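You operate a simulated robot arm through the tools that you are given. There is no shell and no other tool. Be economical: measure what you need, move in short steps, check, and stop when the job is done.

Carry out the task below with a simulated two-armed robot. There is one attempt and no reset: what you move stays moved.

TASK
Press the fill button two times. Take the beige tub and put it on the table shelf. Put the pot that says "3 mm" from the slatted table on the grey tile and the pot labelled "1 mm" in the pu parts. Take the teal bucket from the shelf of the tube stand and put it on the grey table. Press the drain button two times. Put the purple block on the green tile. Do these in any order. Set down upright: pot, purple block.

It is judged by the outcome, as a careful person would: the job done as asked, and still so three seconds after it is handed in. It fails if anything else is knocked over, pushed out of place, dropped, spilled or broken.

THE ROBOT
Two 7-joint arms with two-finger grippers on one trunk, on a base that drives. Base frame: it is fixed to the floor where the robot stands at the start and does not move with it; the origin is under the middle of the robot, x ahead of it, y to its left, z up; the surface under the hand at the start is at about z = 720. Lengths are in mm, angles in degrees, forces in N, time in s.
The left shoulder is at the start at [60, 179, 1005], the right one opposite. With the tool pointing down near the work surface each hand reaches from about 240 to 660 mm from the robot's upright axis, wherever it stands, measured 20 degrees to its own side. Places, roughly: beige tub (9x9x6 cm) [-1600, 200, 700]; drain button [-3000, -200, 500]; fill button [500, 0, 700]; green tile (12x9x2 cm) [-2100, -3800, 600]; grey table [1000, 100, 700]; grey tile (12x9x2 cm) [-2000, 200, 700]; parts (18x15 cm) [1060, 1860, 600]; pot [-1750, 250, 750]; purple block (6x6x9 cm) [-2400, -2200, 300]; table shelf [1500, 3900, 300]; teal bucket (24x19x18 cm) [-3000, -100, 200]. Payload 1.96 kg a hand.
The TCP of each hand is the grasp point between the finger pads, 20 mm short of the fingertips. In the tool frame z runs along the fingers and y along their closing line. The gripper opens to 72 mm. The gripper's body begins 38 mm behind the TCP.
Orientation is told as [roll, pitch, yaw] about the base's x, y, z axes, in that order, counted from this pose: with the fingers straight down and closing along the base's y, the tool's x points along the base's -x, its y along +y and its z along -z.

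THE INTERFACE
- The arms move only by the tool nudge_tool. It takes "left_rows", "right_rows" or both (then of equal length, played together; a hand with none holds still); each is one flat list of numbers, 7 for each row, row after row: the turn, a rotation vector about the tool's x, y, z in units of 8 degrees (1.0 is 8 degrees), then the shift along the tool's x, y, z in units of 20 mm (1.0 is 20 mm), then the finger opening in m, from 0 to 0.072. In form: [rx, ry, rz, tx, ty, tz, claw, rx, ry, rz, tx, ty, tz, claw, ...]. A call has 1 to 20 rows; each row shifts and turns the commanded pose from where the row before left it, along the tool's axes as they then stand. A call with a number of a shift or a turn outside -1 to 1 is refused whole. Each row takes 0.2 s and may step no farther than 50 mm and 8.6 degrees from the row before; otherwise, or with a gripper value out of range, the whole call is refused. Where a pose cannot be reached the arm comes as near as it can. A force on the tool above 40 N (or 10 N above the force at the start of the call, whichever is more), or a blocked arm, ends the call early, and 0.2 s more pass. The fingers move at their own pace (about 153 mm/s each) and stop on an object; they squeeze with about 38 N. The grip force told is the motor's: it shows also when the fingers shut on nothing. Time passes only in rows, and 0.2 s behind the last, so rows that do not move let the fingers close. The reply holds the time, the measured pose of the TCP, the force on the tool along the base axes, the opening and the grip force, in the units named above and with some noise, with the torque about the TCP (base axes, N m) and any sound that the robot's microphone picked up.
- Cameras (640 x 400 px; columns grow to the right, rows downward): "scene" is now at [11.3, 9.6, 1547.9]; the picture's right is [0.15, -0.99, 0.00], its down [-0.81, -0.13, -0.58] and it looks along [0.57, 0.09, -0.82] (base axes); focal length 266 px, centre (320, 200). "left" rides on the left gripper at [71, -19, -82] in its tool frame; the picture's right is [0.26, 0.97, 0.00], its down [-0.67, 0.18, -0.72] and it looks along [-0.69, 0.19, 0.70] (tool axes); focal length 280 px, centre (320, 200). "right" rides on the right gripper at [71, 19, -82] in its tool frame; the picture's right is [-0.26, 0.97, 0.00], its down [-0.67, -0.18, -0.72] and it looks along [-0.69, -0.19, 0.70] (tool axes); focal length 280 px, centre (320, 200). There is no depth. A picture from a camera that has moved, and an enlarged one, comes with that camera's place and axes in the base frame and with its lens.
- grab_frame(camera): a new picture of that camera. No time passes.
- slide_trunk(by): slides the trunk up (or, below 0, down) by that many mm; the arms and the scene camera ride with it, the base frame stays. It gives what a move gives, with no picture.
- base_move(legs): drives the robot by 1 to 6 legs, each [ahead, left, turn to the left] in mm, mm and degrees, along the robot's own axes; the way and the turn of a leg run together, so that a leg with both is an arc; at most 1500 mm and 180 degrees a leg. The arms and the cameras ride along, it lands a little off, and it stops where it bumps. It gives what a move gives.
- aim_head(pan, tilt): turns the head with the scene camera to pan (to the left, within 86 degrees either way) and tilt (down, from -29 to 69), counted from straight ahead of the robot. It gives what a move gives.
- close_up(camera, box): a new picture of the part [left, top, right, bottom] of that camera's present view, enlarged. No time passes.
- job_done(): hands the job in; it is judged then, once.

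Go step by step. Nothing tells you exact positions but the pictures and the camera data: compare them with the known pose of the tool, close in by small moves and look again before you grip or let go. The budget is 186 turns and 158 pictures, counting those below and the enlarged ones. Unless the task says otherwise, let go and move clear before handing in.

The tools are called after "Emit:" as name(argument=value, ...) on one line, values as JSON. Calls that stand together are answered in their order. nudge_tool: Moves the arms, as the interface text tells. Its arguments: {"type":"object","properties":{"left_rows":{"type":"array","items":{"type":"number"}},"right_rows":{"type":"array","items":{"type":"number"}}},"required":[]} The other tools are called the same way: slide_trunk (by) slides the trunk up or down; base_move (legs) drives the base; aim_head (pan, tilt) turns the head that bears the scene camera; grab_frame (camera) takes a picture; close_up (camera, box) takes an enlarged picture of a part of a camera's view; job_done () hands the job in.

At the start:

```text
t: 0.0
left_tool_pos: [394.6, 199.5, 1014.3]
left_tcp_rot: [0.0, -0.1, 0.0]
left_contact_force: [-0.6, 0.4, 0.0]
left_torque: [-0.03, -0.02, -0.02]
left_grip_width: 71.8
left_grasp_force: 0.0
right_tool_pos: [374.1, -143.7, 996.4]
right_tcp_rot: [-0.1, 0.1, 0.0]
right_contact_force: [1.1, 0.8, -0.4]
right_torque: [-0.02, 0.01, -0.01]
right_grip_width: 71.9
right_grasp_force: 0.0
trunk travel left (down, up): [-650.0, 340.0]
robot x, y, heading: [-1.5, 1.1, -0.3]
head pan, tilt: [8.9, 54.7]
```

scene: 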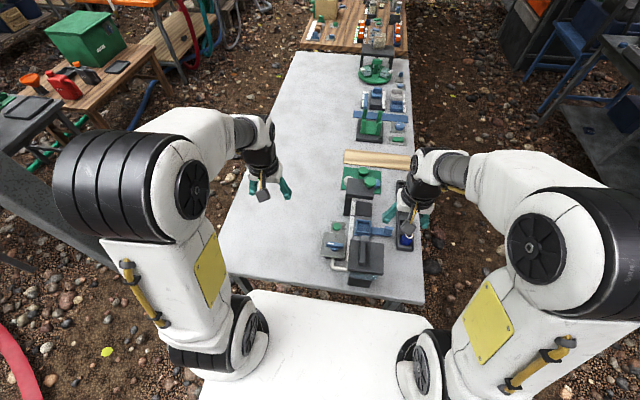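
right: 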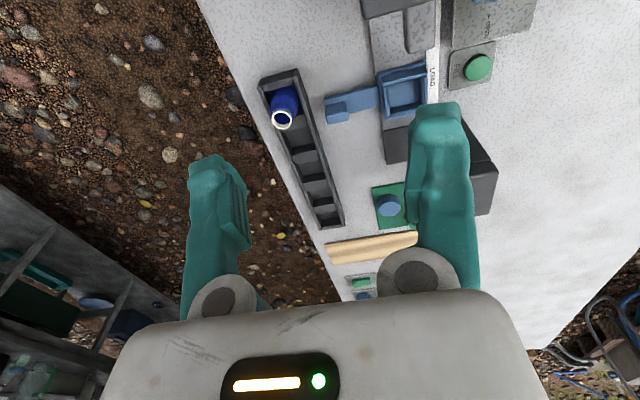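
left: 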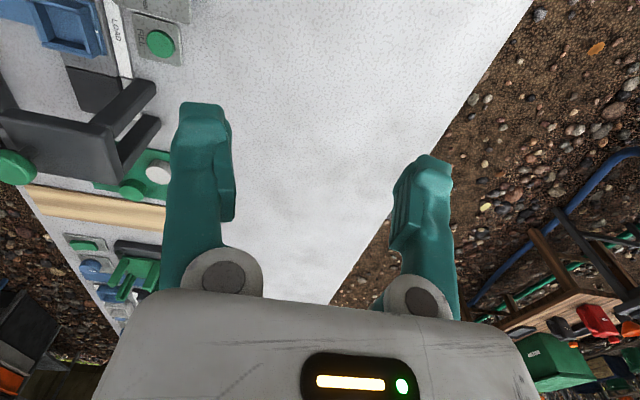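

I see the grey table ahead with small apparatus and a green button that may be "FILL". I'll zoom in to read the labels.

Emit:
close_up(camera="scene", box=[300, 120, 460, 300])

Emit:
close_up(camera="left", box=[0, 0, 240, 150])

Emit:
close_up(camera="right", box=[240, 0, 560, 320])

```text
2.22 times, centred on (380, 210) of scene
camera zoom: at [11.3, 9.6, 1547.9], right [0.15, -0.99, 0.0], down [-0.81, -0.13, -0.58], along [0.57, 0.09, -0.82], focal length 592 px, centre (187, 178)
```

zoom: 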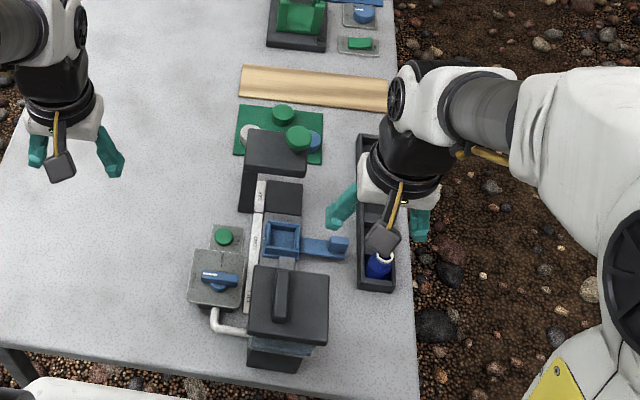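

```text
2.67 times, centred on (120, 75) of left
camera zoom: at [323.6, 180.5, 1096.1], right [-0.26, 0.97, 0.0], down [0.67, 0.18, 0.72], along [0.69, 0.19, -0.7], focal length 748 px, centre (853, 533)
```

zoom: 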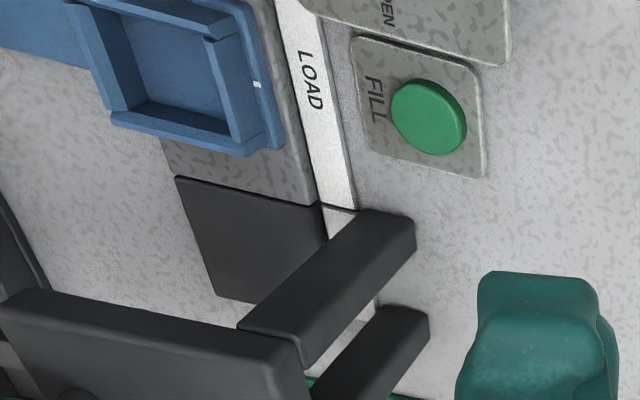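

```text
1.25 times, centred on (400, 160) of right
camera zoom: at [304.8, -123.5, 1077.7], right [0.26, 0.97, 0.0], down [0.67, -0.18, 0.72], along [0.69, -0.19, -0.7], focal length 350 px, centre (220, 250)
```

zoom: 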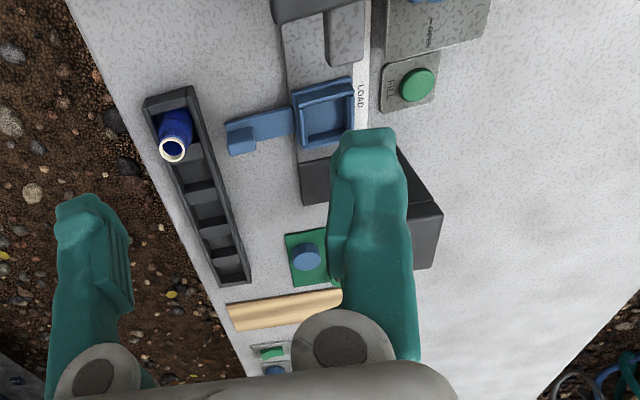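

Fill button triangulates to about (480, 25, 727). I'll bring the left hand above it with closed fingers and look.

Emit:
nudge_tool(left_rows=[0, 0, 0, -0.475, -0.97, 0.7, 0, 0, 0, 0, -0.475, -0.97, 0.7, 0, 0, 0, 0, -0.475, -0.97, 0.7, 0, 0, 0, 0, -0.475, -0.97, 0.7, 0, 0, 0, 0, -0.475, -0.97, 0.7, 0, 0, 0, 0, -0.475, -0.97, 0.7, 0, 0, 0, 0, -0.475, -0.97, 0.7, 0, 0, 0, 0, -0.475, -0.97, 0.7, 0, 0, 0, 0, -0.475, -0.97, 0.7, 0, 0, 0, 0, 0, 0, 0.9, 0, 0, 0, 0, 0, 0, 0.9, 0])

Emit:
grab_frame(camera="left")

Emit:
grab_frame(camera="right")

```text
t: 2.4
left_tool_pos: [482.4, 21.4, 851.2]
left_tcp_rot: [0.0, 0.0, 0.0]
left_contact_force: [0.2, -0.1, -0.8]
left_torque: [0.0, 0.04, 0.0]
left_grip_width: 0.3
left_grasp_force: 29.8
right_tool_pos: [375.9, -142.6, 995.2]
right_tcp_rot: [0.0, 0.0, 0.0]
right_contact_force: [0.1, 0.4, -0.5]
right_torque: [-0.01, 0.01, 0.02]
right_grip_width: 72.1
right_grasp_force: 0.0
trunk travel left (down, up): [-650.0, 340.0]
robot x, y, heading: [0.2, 0.5, -0.0]
head pan, tilt: [8.9, 54.7]
```

```text
151 pictures are left
camera left: at [411.1, 4.2, 933.9], right [-0.26, 0.97, 0.0], down [0.67, 0.18, 0.72], along [0.69, 0.19, -0.7], focal length 280 px, centre (320, 200)
```

left: 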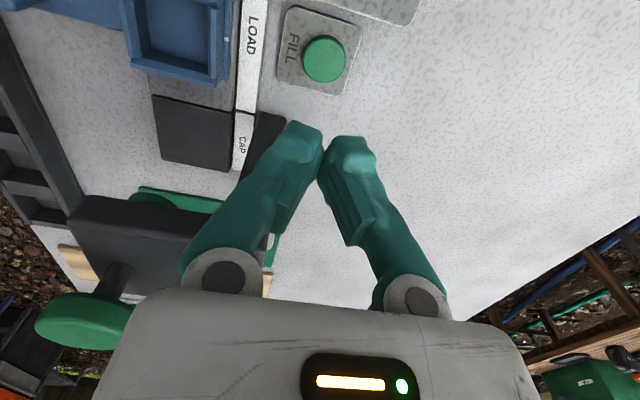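

```text
150 pictures are left
camera right: at [305.2, -123.7, 1077.5], right [0.26, 0.97, 0.0], down [0.67, -0.18, 0.72], along [0.69, -0.19, -0.7], focal length 280 px, centre (320, 200)
```

right: 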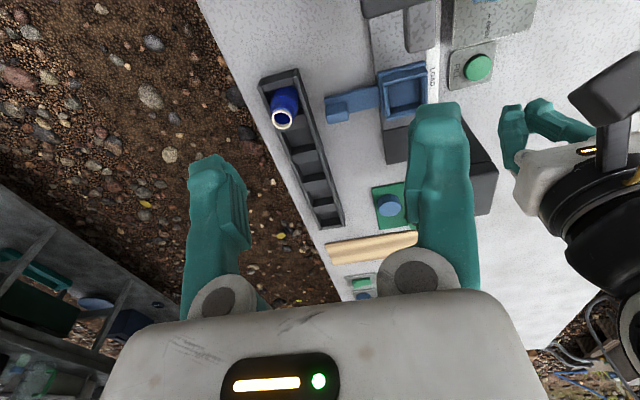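

The button is at (478, 26). I'll lower to just above it.

Emit:
nudge_tool(left_rows=[0, 0, 0, 0.2, 0.2, 0.9, 0, 0, 0, 0, 0, 0, 1, 0, 0, 0, 0, 0, 0, 1, 0, 0, 0, 0, 0, 0, 1, 0, 0, 0, 0, 0, 0, 0.6, 0])

Emit:
close_up(camera="left", box=[160, 0, 480, 200])

```text
t: 3.6
left_tool_pos: [475.8, 28.8, 763.1]
left_tcp_rot: [0.0, 0.0, 0.0]
left_contact_force: [-0.8, -0.6, 0.0]
left_torque: [0.02, 0.01, 0.02]
left_grip_width: 0.0
left_grasp_force: 29.5
right_tool_pos: [375.5, -142.5, 996.8]
right_tcp_rot: [-0.1, 0.0, 0.0]
right_contact_force: [-0.2, -0.6, 0.2]
right_torque: [0.0, -0.04, -0.05]
right_grip_width: 71.8
right_grasp_force: 0.2
trunk travel left (down, up): [-650.0, 340.0]
robot x, y, heading: [0.6, 3.2, -0.2]
head pan, tilt: [8.9, 54.7]
```

```text
2.00 times, centred on (320, 100) of left
camera zoom: at [404.7, 9.6, 844.5], right [-0.26, 0.96, 0.0], down [0.67, 0.18, 0.72], along [0.69, 0.19, -0.7], focal length 561 px, centre (320, 400)
```

zoom: 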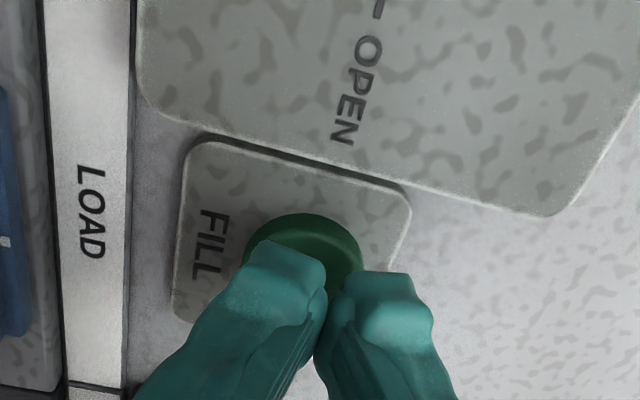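

Nearly over the button; I'll shift 4 mm and press down in small steps.

Emit:
nudge_tool(left_rows=[0, 0, 0, 0.2, -0.22, 0, 0, 0, 0, 0, 0, 0, 0.3, 0, 0, 0, 0, 0, 0, 0.2, 0, 0, 0, 0, 0, 0, 0.15, 0, 0, 0, 0, 0, 0, 0.15, 0, 0, 0, 0, 0, 0, 0.15, 0])

```text
t: 5.0
left_tool_pos: [472.0, 23.3, 744.4]
left_tcp_rot: [0.1, -0.2, 0.0]
left_contact_force: [1.8, -0.9, 14.5]
left_torque: [-0.03, -0.02, 0.0]
left_grip_width: 5.9
left_grasp_force: 29.3
right_tool_pos: [374.8, -143.0, 996.7]
right_tcp_rot: [0.0, -0.1, 0.0]
right_contact_force: [0.3, -0.6, 0.3]
right_torque: [0.0, 0.02, -0.01]
right_grip_width: 72.0
right_grasp_force: 0.0
trunk travel left (down, up): [-650.0, 340.0]
robot x, y, heading: [0.6, 1.0, 0.0]
head pan, tilt: [8.9, 54.7]
heard: click
```

One click heard. I'll raise, then press a second time.

Emit:
nudge_tool(left_rows=[0, 0, 0, 0, 0, -0.9, 0, 0, 0, 0, 0, 0, 0, 0, 0, 0, 0, 0, 0, 0, 0])

Emit:
close_up(camera="left", box=[160, 0, 480, 200])

```text
t: 5.8
left_tool_pos: [473.7, 25.0, 761.7]
left_tcp_rot: [0.1, -0.1, -0.1]
left_contact_force: [0.1, -0.4, -0.7]
left_torque: [-0.02, 0.0, 0.01]
left_grip_width: 0.2
left_grasp_force: 29.6
right_tool_pos: [376.1, -142.5, 996.3]
right_tcp_rot: [-0.2, 0.1, -0.1]
right_contact_force: [-0.6, -0.4, -0.6]
right_torque: [0.0, 0.01, 0.0]
right_grip_width: 71.9
right_grasp_force: 0.1
trunk travel left (down, up): [-650.0, 340.0]
robot x, y, heading: [1.7, 0.6, -0.1]
head pan, tilt: [8.9, 54.7]
```

```text
2.00 times, centred on (320, 100) of left
camera zoom: at [400.9, 6.7, 843.1], right [-0.26, 0.97, 0.0], down [0.67, 0.18, 0.72], along [0.69, 0.19, -0.7], focal length 561 px, centre (320, 400)
```

zoom: 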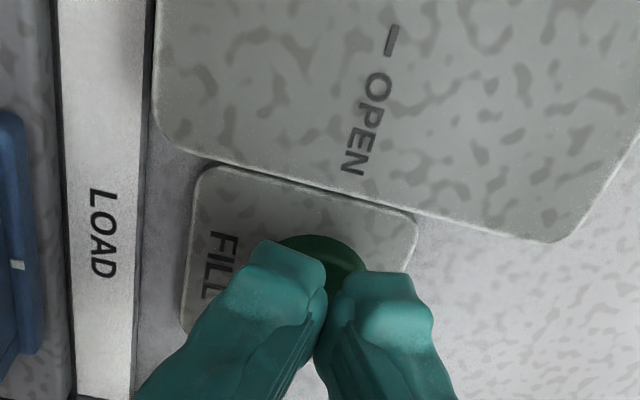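

Emit:
nudge_tool(left_rows=[0, 0, 0, 0, 0, 0.3, 0, 0, 0, 0, 0, 0, 0.2, 0, 0, 0, 0, 0, 0, 0.15, 0, 0, 0, 0, 0, 0, 0.15, 0, 0, 0, 0, 0, 0, 0.13, 0])

```text
t: 7.0
left_tool_pos: [471.7, 24.1, 743.3]
left_tcp_rot: [-0.1, -0.3, 0.1]
left_contact_force: [0.5, -1.1, 13.5]
left_torque: [-0.03, 0.02, 0.05]
left_grip_width: 6.3
left_grasp_force: 29.8
right_tool_pos: [374.1, -143.0, 996.9]
right_tcp_rot: [0.0, -0.1, 0.0]
right_contact_force: [0.3, 0.7, 0.3]
right_torque: [0.0, 0.0, 0.01]
right_grip_width: 72.1
right_grasp_force: 0.2
trunk travel left (down, up): [-650.0, 340.0]
robot x, y, heading: [-0.2, -2.3, 0.5]
head pan, tilt: [8.9, 54.7]
heard: click
```

Two fill presses are done. I'll lift the hand back and survey around.

Emit:
nudge_tool(left_rows=[0, 0, 0, 0, 0, -1, 0, 0, 0, 0, 0, 0, -1, 0, 0, 0, 0, 0, 0, -1, 0, 0, 0, 0, 0, 0, -1, 0, 0, 0, 0, 0, 0, -1, 0, 0, 0, 0, 0.4, 0.8, -1, 0, 0, 0, 0, 0.6, 0.95, -1, 0, 0, 0, 0, 0.6, 0.95, -1, 0, 0, 0, 0, 0.6, 0.95, -1, 0, 0, 0, 0, 0.6, 0.95, -1, 0.03, 0, 0, 0, 0.6, 0.95, -1, 0.07, 0, 0, 0, 0.6, 0.95, -1, 0.07, 0, 0, 0, 0.6, 0.95, -1, 0.07])

Emit:
aim_head(pan=80, tilt=25)

Emit:
grab_frame(camera="scene")

Emit:
aim_head(pan=-80, tilt=25)

Emit:
grab_frame(camera="scene")

Emit:
aim_head(pan=0, tilt=25)

Emit:
grab_frame(camera="scene")

```text
t: 9.8
left_tool_pos: [381.4, 173.7, 1003.9]
left_tcp_rot: [0.0, 0.0, 0.0]
left_contact_force: [0.0, 0.2, 0.8]
left_torque: [0.03, -0.01, -0.01]
left_grip_width: 70.1
left_grasp_force: 0.0
right_tool_pos: [373.8, -142.6, 996.8]
right_tcp_rot: [-0.1, 0.0, 0.0]
right_contact_force: [-0.2, -0.1, -0.1]
right_torque: [-0.02, 0.0, -0.02]
right_grip_width: 72.1
right_grasp_force: 0.1
trunk travel left (down, up): [-650.0, 340.0]
robot x, y, heading: [0.3, 4.2, -0.1]
head pan, tilt: [8.9, 54.7]
```

```text
t: 11.2
left_tool_pos: [382.8, 172.1, 1002.8]
left_tcp_rot: [0.0, 0.1, 0.0]
left_contact_force: [-0.3, 0.3, 0.0]
left_torque: [0.0, 0.0, -0.05]
left_grip_width: 69.7
left_grasp_force: 0.1
right_tool_pos: [374.9, -142.3, 996.2]
right_tcp_rot: [-0.1, 0.1, 0.0]
right_contact_force: [-0.6, -1.0, 0.4]
right_torque: [0.01, 0.01, 0.01]
right_grip_width: 71.9
right_grasp_force: 0.0
trunk travel left (down, up): [-650.0, 340.0]
robot x, y, heading: [-1.0, -0.2, -0.0]
head pan, tilt: [80.0, 25.0]
```

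```text
147 pictures are left
camera scene: at [-44.2, 89.2, 1591.5], right [0.98, -0.17, 0.0], down [-0.07, -0.42, -0.91], along [0.16, 0.89, -0.42], focal length 266 px, centre (320, 200)
```

scene: 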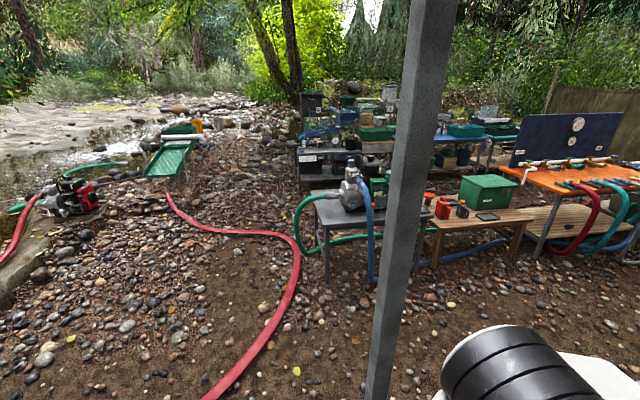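

```text
t: 13.7
left_tool_pos: [382.1, 172.5, 1003.4]
left_tcp_rot: [0.0, 0.0, 0.0]
left_contact_force: [-0.4, -0.7, -0.6]
left_torque: [0.01, -0.01, -0.03]
left_grip_width: 70.1
left_grasp_force: 0.0
right_tool_pos: [375.5, -143.6, 996.0]
right_tcp_rot: [-0.2, 0.0, -0.1]
right_contact_force: [0.4, 0.5, 0.0]
right_torque: [-0.03, -0.05, -0.01]
right_grip_width: 72.1
right_grasp_force: 0.1
trunk travel left (down, up): [-650.0, 340.0]
robot x, y, heading: [4.9, -0.8, 0.0]
head pan, tilt: [-80.0, 25.0]
```

```text
146 pictures are left
camera scene: at [-44.2, -92.3, 1591.5], right [-0.98, -0.17, 0.0], down [-0.07, 0.42, -0.91], along [0.16, -0.89, -0.42], focal length 266 px, centre (320, 200)
```

scene: 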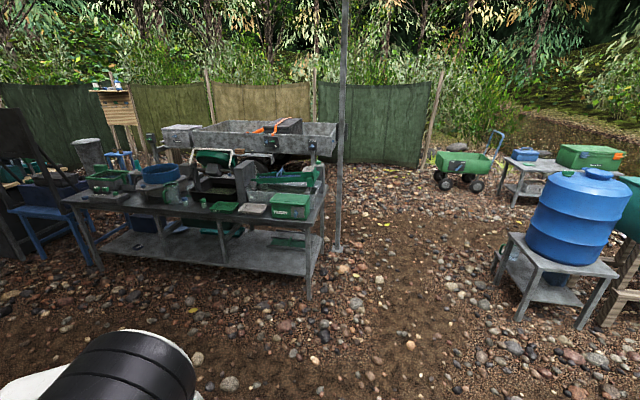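

```text
t: 15.2
left_tool_pos: [381.4, 173.2, 1001.1]
left_tcp_rot: [0.0, 0.1, -0.1]
left_contact_force: [-0.2, 0.1, 0.3]
left_torque: [0.03, -0.01, 0.0]
left_grip_width: 70.2
left_grasp_force: 0.1
right_tool_pos: [375.6, -141.2, 996.3]
right_tcp_rot: [0.0, 0.0, 0.1]
right_contact_force: [-0.8, 0.1, -0.4]
right_torque: [-0.03, -0.02, -0.01]
right_grip_width: 72.2
right_grasp_force: 0.1
trunk travel left (down, up): [-650.0, 340.0]
robot x, y, heading: [1.2, -2.6, -0.2]
head pan, tilt: [0.0, 25.0]
```

```text
145 pictures are left
camera scene: at [31.9, -1.7, 1591.5], right [0.0, -1.0, 0.0], down [-0.42, 0.0, -0.91], along [0.91, 0.0, -0.42], focal length 266 px, centre (320, 200)
```

scene: 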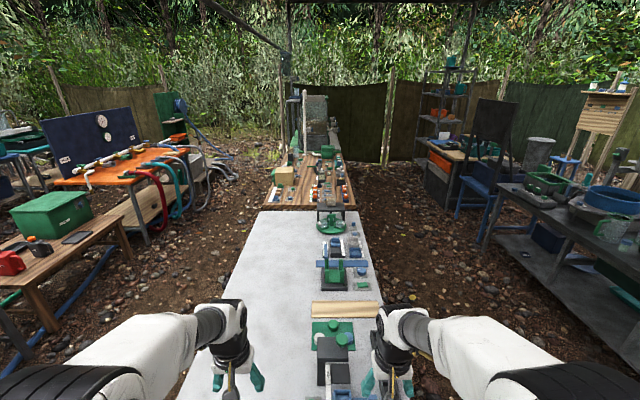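

There is a post close on my left; I want to know where it stands before driving.

Emit:
aim_head(pan=70, tilt=65)

Emit:
grab_frame(camera="scene")

Emit:
aim_head(pan=86, tilt=50)

Emit:
grab_frame(camera="scene")

```text
t: 16.6
left_tool_pos: [382.0, 173.4, 1003.9]
left_tcp_rot: [0.0, 0.0, 0.1]
left_contact_force: [0.0, 0.3, -1.1]
left_torque: [-0.02, 0.01, 0.02]
left_grip_width: 70.0
left_grasp_force: 0.0
right_tool_pos: [375.0, -142.8, 995.9]
right_tcp_rot: [-0.1, 0.0, -0.1]
right_contact_force: [0.1, 0.1, 0.1]
right_torque: [0.03, -0.01, -0.01]
right_grip_width: 72.0
right_grasp_force: 0.0
trunk travel left (down, up): [-650.0, 340.0]
robot x, y, heading: [1.2, -2.5, -0.0]
head pan, tilt: [70.0, 65.0]
```

```text
144 pictures are left
camera scene: at [-39.4, 55.5, 1535.9], right [0.94, -0.34, 0.0], down [-0.31, -0.85, -0.42], along [0.14, 0.4, -0.91], focal length 266 px, centre (320, 200)
```

scene: 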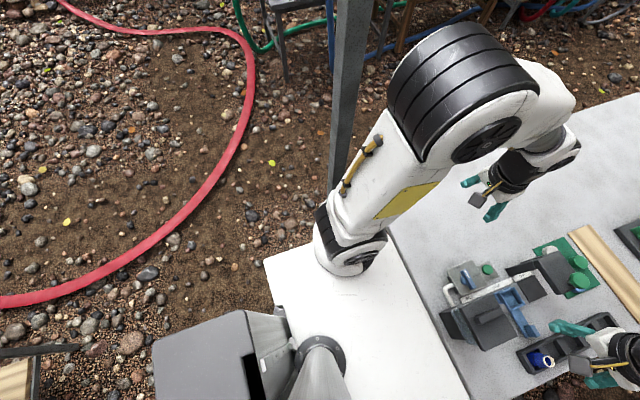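

```text
t: 17.4
left_tool_pos: [381.4, 173.3, 1002.5]
left_tcp_rot: [0.0, 0.0, 0.0]
left_contact_force: [0.2, 0.2, -0.4]
left_torque: [-0.01, 0.03, 0.01]
left_grip_width: 69.8
left_grasp_force: 0.0
right_tool_pos: [375.3, -141.6, 997.1]
right_tcp_rot: [0.0, 0.0, 0.1]
right_contact_force: [0.3, 0.2, -0.3]
right_torque: [0.03, -0.01, -0.02]
right_grip_width: 72.1
right_grasp_force: 0.0
trunk travel left (down, up): [-650.0, 340.0]
robot x, y, heading: [1.8, 2.0, -0.2]
head pan, tilt: [85.9, 50.0]
```

```text
143 pictures are left
camera scene: at [-54.7, 75.1, 1554.0], right [1.0, -0.07, 0.0], down [-0.05, -0.76, -0.64], along [0.05, 0.64, -0.77], focal length 266 px, centre (320, 200)
```

scene: 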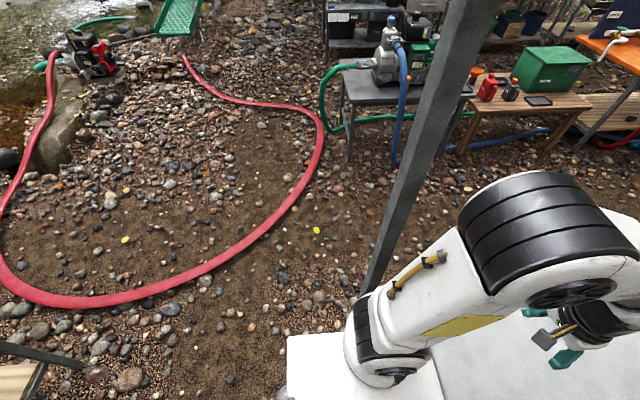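

The post stands around (200, 470), to my left front. I'll back straight up 500 mm, turn around and look at what lies behind.

Emit:
base_move(legs=[[-500, 0, 0], [0, 0, -180]])

Emit:
aim_head(pan=0, tilt=30)

Emit:
grab_frame(camera="scene")

Emit:
aim_head(pan=60, tilt=25)

Emit:
grab_frame(camera="scene")

```text
t: 27.8
left_tool_pos: [-894.9, -157.2, 1002.5]
left_tcp_rot: [0.1, -0.1, 177.6]
left_contact_force: [1.0, 0.5, -0.3]
left_torque: [0.0, 0.0, 0.02]
left_grip_width: 70.1
left_grasp_force: 0.1
right_tool_pos: [-874.7, 159.3, 995.8]
right_tcp_rot: [0.0, 0.1, 177.5]
right_contact_force: [1.3, -0.3, -0.7]
right_torque: [-0.01, 0.01, 0.0]
right_grip_width: 71.8
right_grasp_force: 0.1
trunk travel left (down, up): [-650.0, 340.0]
robot x, y, heading: [-509.2, 1.0, 177.5]
head pan, tilt: [85.9, 50.0]
```

```text
t: 29.4
left_tool_pos: [-894.9, -155.5, 1003.0]
left_tcp_rot: [0.0, 0.0, 177.6]
left_contact_force: [-0.2, 0.6, -0.1]
left_torque: [0.01, 0.04, 0.01]
left_grip_width: 69.9
left_grasp_force: 0.1
right_tool_pos: [-873.9, 159.5, 997.5]
right_tcp_rot: [-0.1, -0.1, 177.6]
right_contact_force: [0.7, 0.1, 0.7]
right_torque: [0.0, 0.02, 0.01]
right_grip_width: 72.1
right_grasp_force: 0.2
trunk travel left (down, up): [-650.0, 340.0]
robot x, y, heading: [-507.1, -0.9, 177.5]
head pan, tilt: [0.0, 30.0]
```

```text
142 pictures are left
camera scene: at [-536.6, 0.5, 1583.6], right [0.04, 1.0, 0.0], down [0.5, -0.02, -0.87], along [-0.87, 0.04, -0.5], focal length 266 px, centre (320, 200)
```

scene: 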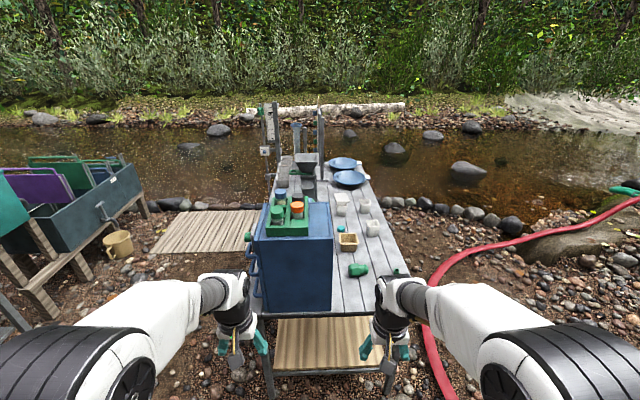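

```text
t: 30.7
left_tool_pos: [-894.1, -156.6, 1003.7]
left_tcp_rot: [-0.1, 0.0, 177.6]
left_contact_force: [0.2, -0.4, 0.0]
left_torque: [-0.02, -0.01, 0.0]
left_grip_width: 70.1
left_grasp_force: 0.0
right_tool_pos: [-874.4, 159.2, 996.3]
right_tcp_rot: [0.0, 0.0, 177.6]
right_contact_force: [-0.1, 0.3, -0.1]
right_torque: [0.05, 0.0, 0.0]
right_grip_width: 72.1
right_grasp_force: 0.0
trunk travel left (down, up): [-650.0, 340.0]
robot x, y, heading: [-507.3, -2.1, 177.6]
head pan, tilt: [60.0, 25.0]
```

```text
141 pictures are left
camera scene: at [-495.6, -80.9, 1591.5], right [-0.84, 0.54, 0.0], down [0.23, 0.36, -0.91], along [-0.49, -0.77, -0.42], focal length 266 px, centre (320, 200)
```

scene: 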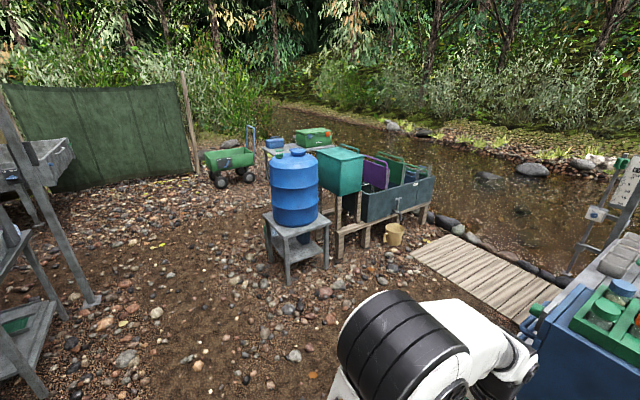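

The slatted table is ahead with a blue cooler, white pots and a tan tub. I'll zoom in to read labels.

Emit:
aim_head(pan=0, tilt=35)

Emit:
close_up(camera="scene", box=[240, 80, 440, 280])

Emit:
close_up(camera="scene", box=[310, 130, 420, 240])

```text
t: 32.0
left_tool_pos: [-894.2, -156.6, 1003.0]
left_tcp_rot: [0.0, -0.1, 177.6]
left_contact_force: [-0.6, -0.9, 0.5]
left_torque: [0.0, -0.01, -0.02]
left_grip_width: 70.0
left_grasp_force: 0.0
right_tool_pos: [-874.5, 158.4, 997.2]
right_tcp_rot: [-0.1, 0.0, 177.6]
right_contact_force: [1.1, -1.2, 1.0]
right_torque: [0.0, 0.04, -0.01]
right_grip_width: 72.1
right_grasp_force: 0.1
trunk travel left (down, up): [-650.0, 340.0]
robot x, y, heading: [-505.0, 0.6, 177.5]
head pan, tilt: [0.0, 35.0]
```

```text
2.00 times, centred on (340, 180) of scene
camera zoom: at [-534.2, 0.4, 1575.8], right [0.04, 1.0, 0.0], down [0.57, -0.02, -0.82], along [-0.82, 0.03, -0.57], focal length 532 px, centre (280, 240)
```

zoom: 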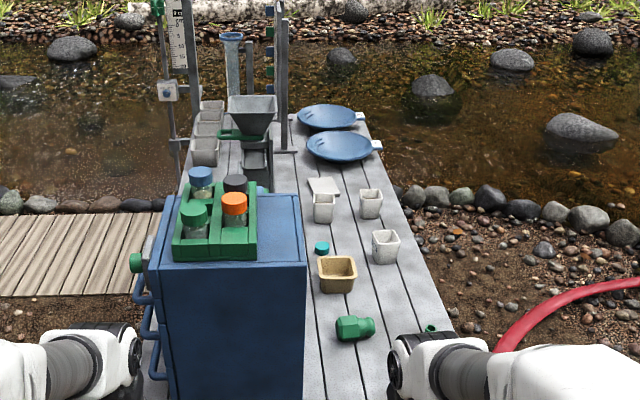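

```text
3.64 times, centred on (365, 185) of scene
camera zoom: at [-534.2, 0.4, 1575.8], right [0.04, 1.0, 0.0], down [0.57, -0.02, -0.82], along [-0.82, 0.03, -0.57], focal length 968 px, centre (156, 254)
```

zoom: 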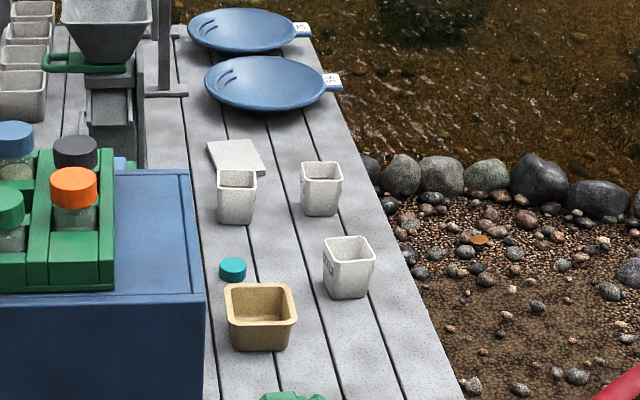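

Three white pots stand beside the tub. I'll zoom on them for labels.

Emit:
close_up(camera="scene", box=[330, 165, 380, 215])

Emit:
close_up(camera="scene", box=[250, 80, 330, 160])

```text
8.00 times, centred on (355, 190) of scene
camera zoom: at [-534.2, 0.4, 1575.8], right [0.04, 1.0, 0.0], down [0.57, -0.02, -0.82], along [-0.82, 0.03, -0.57], focal length 2130 px, centre (40, 280)
```

zoom: 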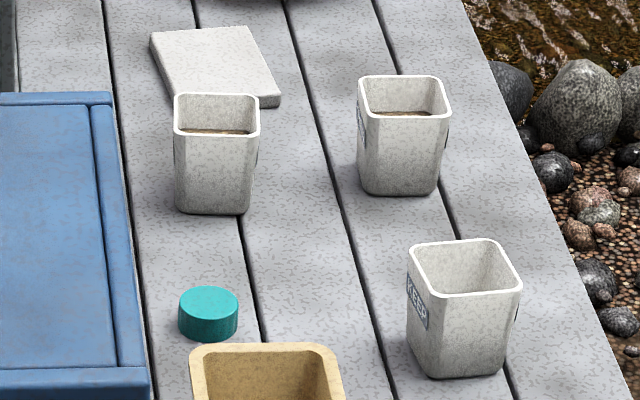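

```text
5.00 times, centred on (290, 120) of scene
camera zoom: at [-534.2, 0.4, 1575.8], right [0.04, 1.0, 0.0], down [0.57, -0.02, -0.82], along [-0.82, 0.03, -0.57], focal length 1331 px, centre (470, 600)
```

zoom: 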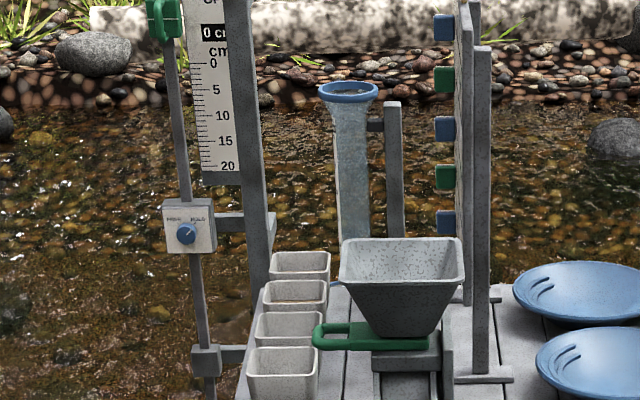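

Pots hold gravel and have side labels ("KEEP" on the nearest). I'll drive around to the left side of the slatted table, keeping a margin, and look from there.

Emit:
base_move(legs=[[0, 720, 0], [1250, 0, 0], [0, 0, -88]])

Emit:
aim_head(pan=0, tilt=30)

Emit:
grab_frame(camera="scene")

Emit:
aim_head(pan=60, tilt=35)

Emit:
grab_frame(camera="scene")

```text
t: 45.6
left_tool_pos: [-1948.1, -292.8, 1002.4]
left_tcp_rot: [0.0, 0.1, 89.5]
left_contact_force: [-0.6, 1.0, 0.3]
left_torque: [0.02, -0.01, -0.01]
left_grip_width: 69.9
left_grasp_force: 0.0
right_tool_pos: [-1631.4, -301.6, 995.0]
right_tcp_rot: [-0.1, 0.0, 89.5]
right_contact_force: [0.3, -0.5, 0.4]
right_torque: [-0.02, 0.02, 0.0]
right_grip_width: 72.0
right_grasp_force: 0.2
trunk travel left (down, up): [-650.0, 340.0]
robot x, y, heading: [-1776.6, -675.6, 89.7]
head pan, tilt: [0.0, 35.0]
```

```text
t: 46.3
left_tool_pos: [-1946.9, -293.0, 1002.8]
left_tcp_rot: [0.1, -0.1, 89.6]
left_contact_force: [0.9, 0.0, -0.3]
left_torque: [-0.03, -0.05, -0.03]
left_grip_width: 70.1
left_grasp_force: 0.0
right_tool_pos: [-1631.3, -302.2, 997.1]
right_tcp_rot: [-0.1, -0.1, 89.5]
right_contact_force: [0.9, -0.8, -0.4]
right_torque: [-0.02, -0.01, -0.02]
right_grip_width: 72.3
right_grasp_force: 0.1
trunk travel left (down, up): [-650.0, 340.0]
robot x, y, heading: [-1776.6, -676.8, 89.6]
head pan, tilt: [0.0, 30.0]
```

```text
136 pictures are left
camera scene: at [-1777.8, -647.0, 1583.5], right [1.0, -0.01, 0.0], down [0.0, -0.5, -0.87], along [0.01, 0.87, -0.5], focal length 266 px, centre (320, 200)
```

scene: 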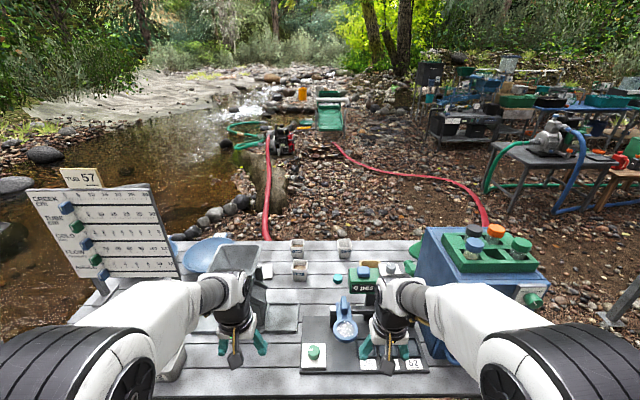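

```text
t: 47.6
left_tool_pos: [-1947.8, -293.1, 1002.4]
left_tcp_rot: [0.0, 0.0, 89.5]
left_contact_force: [-0.1, 0.3, -0.8]
left_torque: [-0.03, -0.01, 0.0]
left_grip_width: 70.1
left_grasp_force: 0.0
right_tool_pos: [-1631.6, -300.8, 995.5]
right_tcp_rot: [-0.1, -0.1, 89.5]
right_contact_force: [-0.1, 0.4, 0.4]
right_torque: [-0.05, 0.01, -0.01]
right_grip_width: 72.1
right_grasp_force: 0.1
trunk travel left (down, up): [-650.0, 340.0]
robot x, y, heading: [-1775.9, -677.2, 89.1]
head pan, tilt: [60.0, 35.0]
```

```text
135 pictures are left
camera scene: at [-1854.5, -692.6, 1575.8], right [0.51, 0.86, 0.0], down [0.49, -0.29, -0.82], along [-0.71, 0.42, -0.57], focal length 266 px, centre (320, 200)
```

scene: 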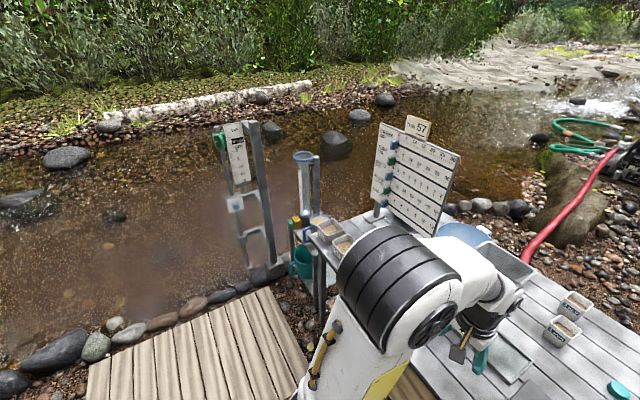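

I see the tube stand with the teal bucket beyond the table end. Now I'll zoom on the pots, the stand and the row of tray pots.

Emit:
close_up(camera="scene", box=[200, 110, 380, 310])

Emit:
aim_head(pan=0, tilt=40)

Emit:
close_up(camera="scene", box=[200, 140, 440, 360])

Emit:
close_up(camera="scene", box=[260, 170, 420, 270])

```text
2.00 times, centred on (290, 210) of scene
camera zoom: at [-1854.5, -692.6, 1575.8], right [0.51, 0.86, 0.0], down [0.49, -0.29, -0.82], along [-0.71, 0.42, -0.57], focal length 532 px, centre (380, 180)
```

zoom: 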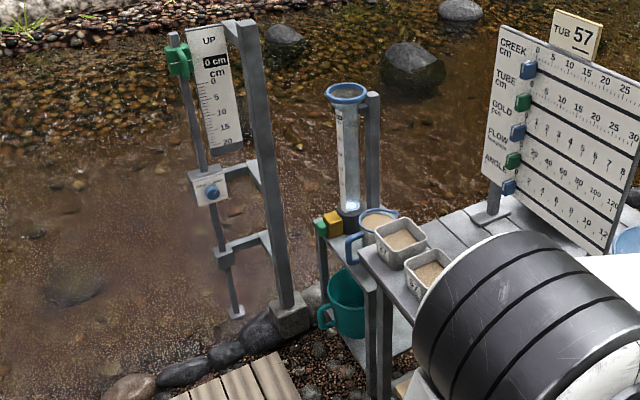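

```text
t: 48.9
left_tool_pos: [-1947.3, -293.2, 1003.1]
left_tcp_rot: [0.1, 0.0, 89.6]
left_contact_force: [-1.0, -0.9, -0.3]
left_torque: [-0.01, 0.0, 0.02]
left_grip_width: 70.0
left_grasp_force: 0.1
right_tool_pos: [-1631.9, -302.0, 997.0]
right_tcp_rot: [-0.1, -0.1, 89.4]
right_contact_force: [-0.8, 0.2, -0.3]
right_torque: [0.01, -0.02, 0.0]
right_grip_width: 72.2
right_grasp_force: 0.1
trunk travel left (down, up): [-650.0, 340.0]
robot x, y, heading: [-1778.2, -675.4, 89.4]
head pan, tilt: [0.0, 40.0]
```

```text
1.82 times, centred on (320, 250) of scene
camera zoom: at [-1778.0, -652.4, 1568.2], right [1.0, -0.01, 0.0], down [-0.01, -0.64, -0.77], along [0.01, 0.77, -0.64], focal length 484 px, centre (320, 109)
```

zoom: 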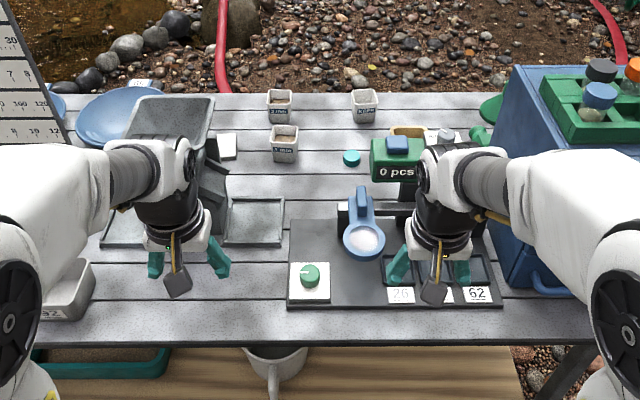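

```text
4.00 times, centred on (340, 220) of scene
camera zoom: at [-1778.0, -652.4, 1568.2], right [1.0, -0.01, 0.0], down [-0.01, -0.64, -0.77], along [0.01, 0.77, -0.64], focal length 1065 px, centre (240, 120)
```

zoom: 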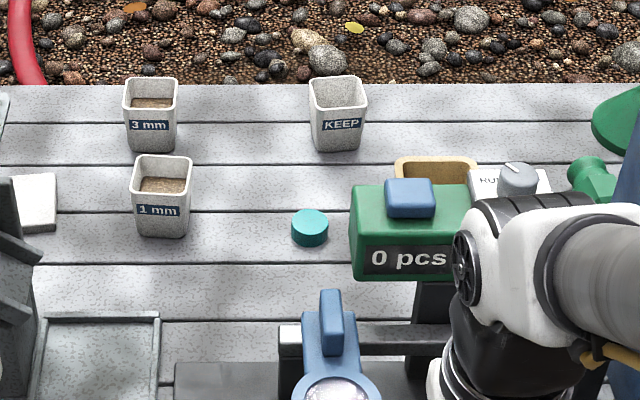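

Pot "1 mm" is about (-1860, 195), "3 mm" about (-1875, 335); they need the other side. Being here, I'll first handle the tube stand. I move left along the table in steps and look.

Emit:
base_move(legs=[[-80, 0, 0], [0, 800, 0]])

Emit:
aim_head(pan=40, tilt=45)

Emit:
grab_frame(camera="scene")

Emit:
aim_head(pan=85, tilt=60)

Emit:
grab_frame(camera="scene")

```text
t: 53.8
left_tool_pos: [-2750.4, -362.3, 1003.0]
left_tcp_rot: [0.1, 0.0, 89.1]
left_contact_force: [-0.5, -0.4, 0.5]
left_torque: [0.0, -0.02, -0.02]
left_grip_width: 69.8
left_grasp_force: 0.2
right_tool_pos: [-2435.1, -373.2, 996.7]
right_tcp_rot: [0.0, 0.1, 89.2]
right_contact_force: [0.7, -0.2, 0.0]
right_torque: [-0.03, 0.02, -0.01]
right_grip_width: 71.9
right_grasp_force: 0.1
trunk travel left (down, up): [-650.0, 340.0]
robot x, y, heading: [-2582.0, -749.1, 89.0]
head pan, tilt: [0.0, 40.0]
```

```text
t: 54.9
left_tool_pos: [-2751.0, -363.5, 999.7]
left_tcp_rot: [-0.1, 0.1, 89.2]
left_contact_force: [-0.3, -0.9, 0.7]
left_torque: [0.04, -0.01, 0.01]
left_grip_width: 69.9
left_grasp_force: 0.1
right_tool_pos: [-2434.7, -372.8, 993.5]
right_tcp_rot: [-0.1, 0.0, 89.1]
right_contact_force: [-0.2, 0.3, 1.1]
right_torque: [0.01, 0.03, -0.06]
right_grip_width: 72.0
right_grasp_force: 0.1
trunk travel left (down, up): [-650.0, 340.0]
robot x, y, heading: [-2589.9, -747.0, 89.2]
head pan, tilt: [40.0, 45.0]
```

```text
131 pictures are left
camera scene: at [-2635.8, -745.2, 1567.0], right [0.78, 0.63, 0.0], down [0.45, -0.55, -0.71], along [-0.45, 0.55, -0.71], focal length 266 px, centre (320, 200)
```

scene: 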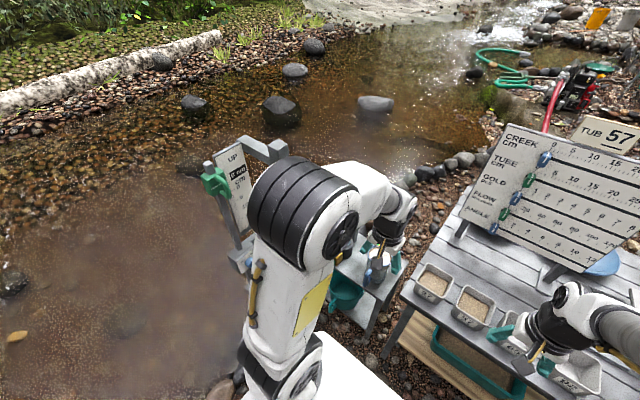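

```text
t: 56.0
left_tool_pos: [-2750.6, -362.5, 998.7]
left_tcp_rot: [0.0, 0.0, 89.2]
left_contact_force: [0.2, -0.6, -0.7]
left_torque: [-0.03, 0.0, 0.0]
left_grip_width: 70.3
left_grasp_force: 0.0
right_tool_pos: [-2434.2, -373.4, 992.8]
right_tcp_rot: [-0.1, 0.0, 89.1]
right_contact_force: [0.7, -0.9, 0.8]
right_torque: [0.03, 0.03, -0.03]
right_grip_width: 71.9
right_grasp_force: 0.1
trunk travel left (down, up): [-650.0, 340.0]
robot x, y, heading: [-2586.1, -750.8, 89.3]
head pan, tilt: [85.0, 60.0]
```

```text
130 pictures are left
camera scene: at [-2650.8, -801.4, 1547.5], right [0.1, 0.99, 0.0], down [0.86, -0.09, -0.5], along [-0.5, 0.05, -0.87], focal length 266 px, centre (320, 200)
```

scene: 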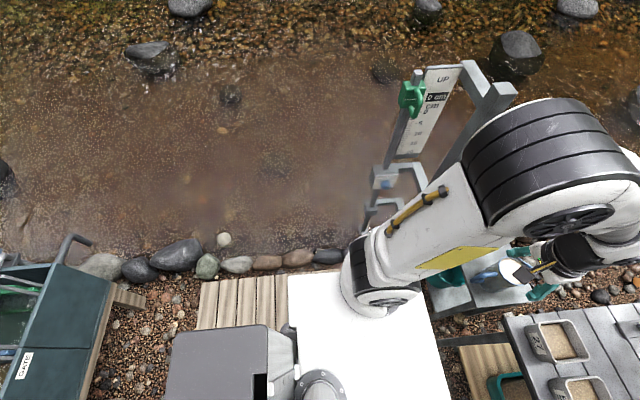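

The robot drives fine on the boardwalk. I'll look at the tube stand with the left hand camera.

Emit:
grab_frame(camera="left")

Emit:
aim_head(pan=15, tilt=50)

Emit:
grab_frame(camera="scene")

```text
129 pictures are left
camera left: at [-2732.8, -432.7, 1081.4], right [-0.97, -0.25, 0.0], down [-0.17, 0.68, 0.72], along [-0.18, 0.69, -0.7], focal length 280 px, centre (320, 200)
```

left: 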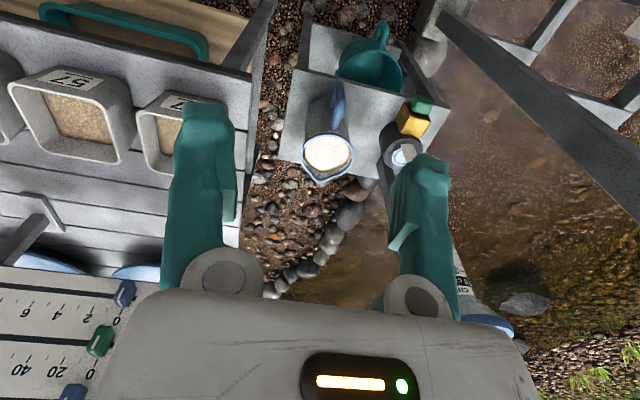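

```text
t: 57.4
left_tool_pos: [-2751.5, -362.6, 1000.5]
left_tcp_rot: [0.0, 0.0, 89.2]
left_contact_force: [-0.2, -0.2, -0.1]
left_torque: [-0.01, -0.02, -0.01]
left_grip_width: 69.8
left_grasp_force: 0.0
right_tool_pos: [-2434.0, -373.9, 993.0]
right_tcp_rot: [0.0, 0.1, 89.2]
right_contact_force: [0.1, -1.6, -0.3]
right_torque: [0.0, 0.03, 0.02]
right_grip_width: 71.8
right_grasp_force: 0.1
trunk travel left (down, up): [-650.0, 340.0]
robot x, y, heading: [-2578.9, -745.7, 89.2]
head pan, tilt: [15.0, 50.0]
```

```text
128 pictures are left
camera scene: at [-2603.4, -733.6, 1560.0], right [0.97, 0.25, 0.0], down [0.19, -0.74, -0.64], along [-0.16, 0.62, -0.77], focal length 266 px, centre (320, 200)
```

scene: 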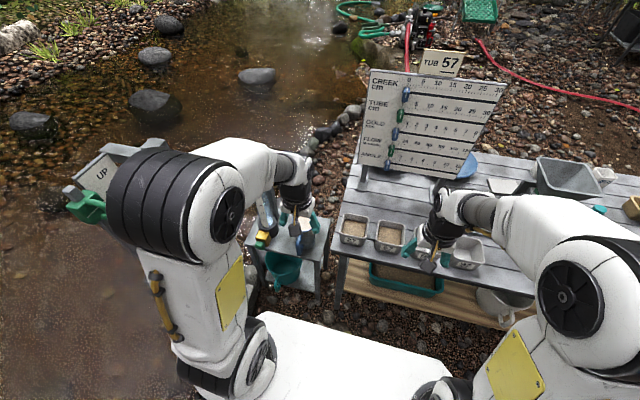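

Emit:
close_up(camera="left", box=[260, 0, 480, 200])

Emit:
close_up(camera="scene", box=[220, 170, 370, 320])

```text
2.00 times, centred on (370, 100) of left
camera zoom: at [-2732.9, -432.8, 1081.4], right [-0.97, -0.25, 0.0], down [-0.17, 0.68, 0.72], along [-0.18, 0.69, -0.7], focal length 561 px, centre (220, 400)
```

zoom: 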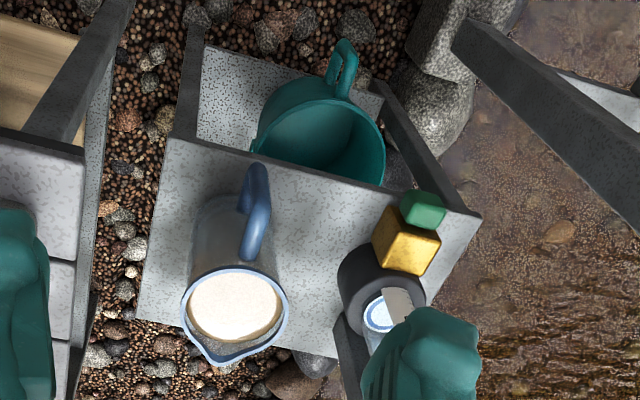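

```text
2.67 times, centred on (295, 245) of scene
camera zoom: at [-2603.4, -733.6, 1560.0], right [0.97, 0.25, 0.0], down [0.19, -0.74, -0.64], along [-0.16, 0.62, -0.77], focal length 710 px, centre (387, 80)
```

zoom: 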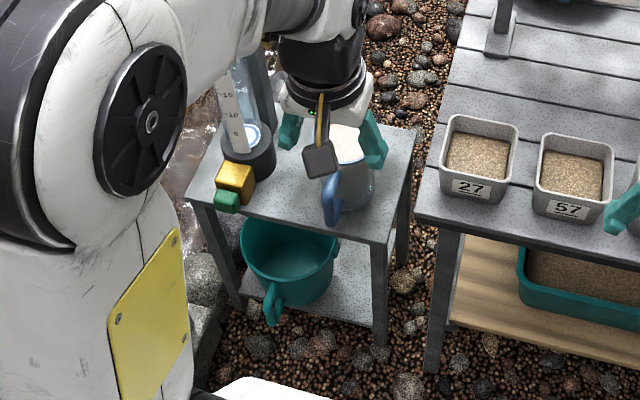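

The drain button is a green cap facing me (−y) at about (-3012, -215, 522), and the teal bucket sits on the stand's lower shelf with its handle toward me. I'll back off, then pitch the left hand's fingers to horizontal.

Emit:
base_move(legs=[[-130, 0, 0], [0, 100, 0]])

Emit:
nudge_tool(left_rows=[0, 0, 0, -1, 0, 0, 0, 0, 0, 0, -1, 0, 0, 0, 0, 0, 0, -1, 0, 0, 0, 0, 0, 0, -1, 0, 0, 0, 0, 0, 0, -1, 0, 0, 0, 0, -1, 0, 0, 0, 0, 0, 0, -1, 0, 0, 0, 0, 0, 0, -1, 0, 0, 0, 0, 0, 0, -1, 0, 0, 0, 0, 0, 0, -1, 0, 0, 0, 0, 0, 0, -1, 0, 0, 0, 0, 0, 0, -1, 0, 0, 0, 0, 0, 0, -1, 0, 0, 0, 0, 0, 0, -1, 0, 0, 0, 0, 0, 0, -1, 0, 0, 0, 0, 0, 0, -1, 0, 0, 0, 0, 0, 0, -0.25, 0, 0, 0, 0, 0])

Emit:
grab_frame(camera="scene")

```text
t: 59.5
left_tool_pos: [-2851.2, -493.2, 997.9]
left_tcp_rot: [0.0, 0.0, 89.1]
left_contact_force: [0.2, 0.0, 0.6]
left_torque: [0.0, -0.01, -0.01]
left_grip_width: 70.0
left_grasp_force: 0.1
right_tool_pos: [-2536.4, -503.8, 992.6]
right_tcp_rot: [-0.2, 0.0, 89.2]
right_contact_force: [-0.6, 0.2, 1.0]
right_torque: [0.0, -0.02, 0.04]
right_grip_width: 72.0
right_grasp_force: 0.1
trunk travel left (down, up): [-650.0, 340.0]
robot x, y, heading: [-2684.5, -877.4, 88.8]
head pan, tilt: [15.0, 50.0]
```

```text
t: 63.1
left_tool_pos: [-2851.3, -393.7, 996.0]
left_tcp_rot: [-178.1, -89.9, -92.8]
left_contact_force: [-0.3, 0.5, -1.0]
left_torque: [0.0, -0.04, -0.01]
left_grip_width: 0.1
left_grasp_force: 29.4
right_tool_pos: [-2535.3, -505.4, 988.9]
right_tcp_rot: [0.0, 0.0, 89.1]
right_contact_force: [-0.2, -0.3, -1.2]
right_torque: [0.0, 0.01, 0.01]
right_grip_width: 72.3
right_grasp_force: 0.1
trunk travel left (down, up): [-650.0, 340.0]
robot x, y, heading: [-2681.8, -877.1, 89.2]
head pan, tilt: [15.0, 50.0]
```

```text
125 pictures are left
camera scene: at [-2703.9, -864.1, 1560.1], right [0.97, 0.24, 0.0], down [0.19, -0.74, -0.64], along [-0.16, 0.62, -0.77], focal length 266 px, centre (320, 200)
```

scene: 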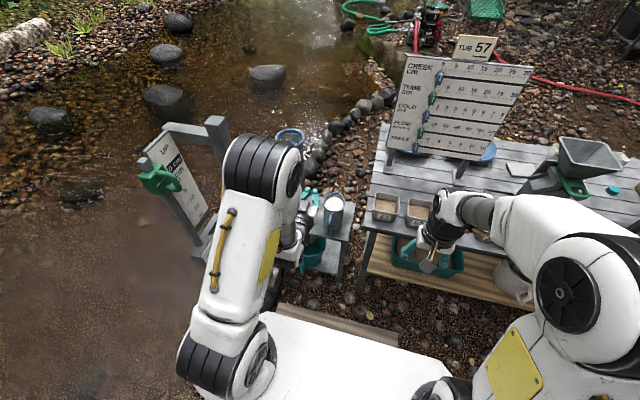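

Rotation worked. Lower the trunk to bring the left hand to button height.

Emit:
slide_trunk(by=-470)

Emit:
grab_frame(camera="left")

Emit:
aim_head(pan=25, tilt=40)

Emit:
grab_frame(camera="scene")

```text
refused: -470 is not a number from -400 to 400
```

```text
124 pictures are left
camera left: at [-2832.1, -474.1, 924.5], right [-0.96, 0.01, -0.26], down [-0.19, -0.71, 0.67], along [-0.18, 0.7, 0.69], focal length 280 px, centre (320, 200)
```

left: 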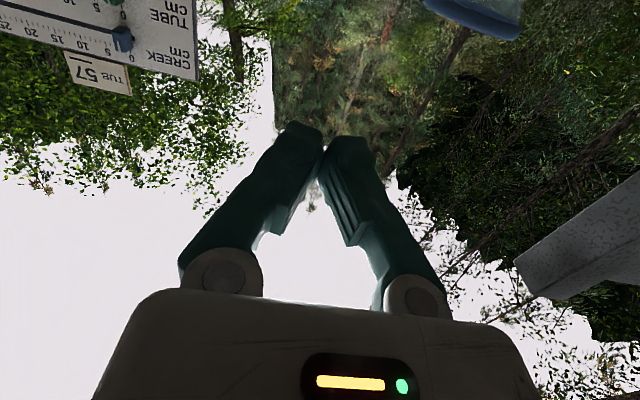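

```text
t: 63.8
left_tool_pos: [-2849.9, -393.3, 995.5]
left_tcp_rot: [27.2, -90.0, 61.9]
left_contact_force: [0.3, 0.0, 0.3]
left_torque: [-0.02, 0.01, 0.01]
left_grip_width: 0.1
left_grasp_force: 29.9
right_tool_pos: [-2535.0, -503.7, 987.3]
right_tcp_rot: [0.0, 0.1, 89.1]
right_contact_force: [-0.5, -0.4, 0.7]
right_torque: [-0.02, 0.03, -0.01]
right_grip_width: 72.2
right_grasp_force: 0.1
trunk travel left (down, up): [-650.0, 340.0]
robot x, y, heading: [-2685.8, -876.4, 88.7]
head pan, tilt: [25.0, 40.0]
```

```text
123 pictures are left
camera scene: at [-2719.8, -860.9, 1574.2], right [0.91, 0.41, 0.0], down [0.26, -0.59, -0.77], along [-0.31, 0.7, -0.64], focal length 266 px, centre (320, 200)
```

scene: 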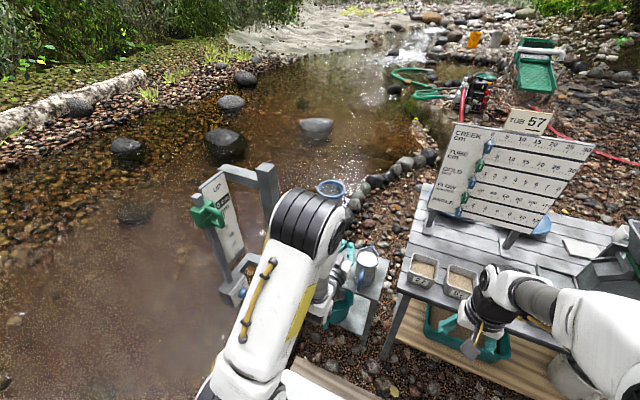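

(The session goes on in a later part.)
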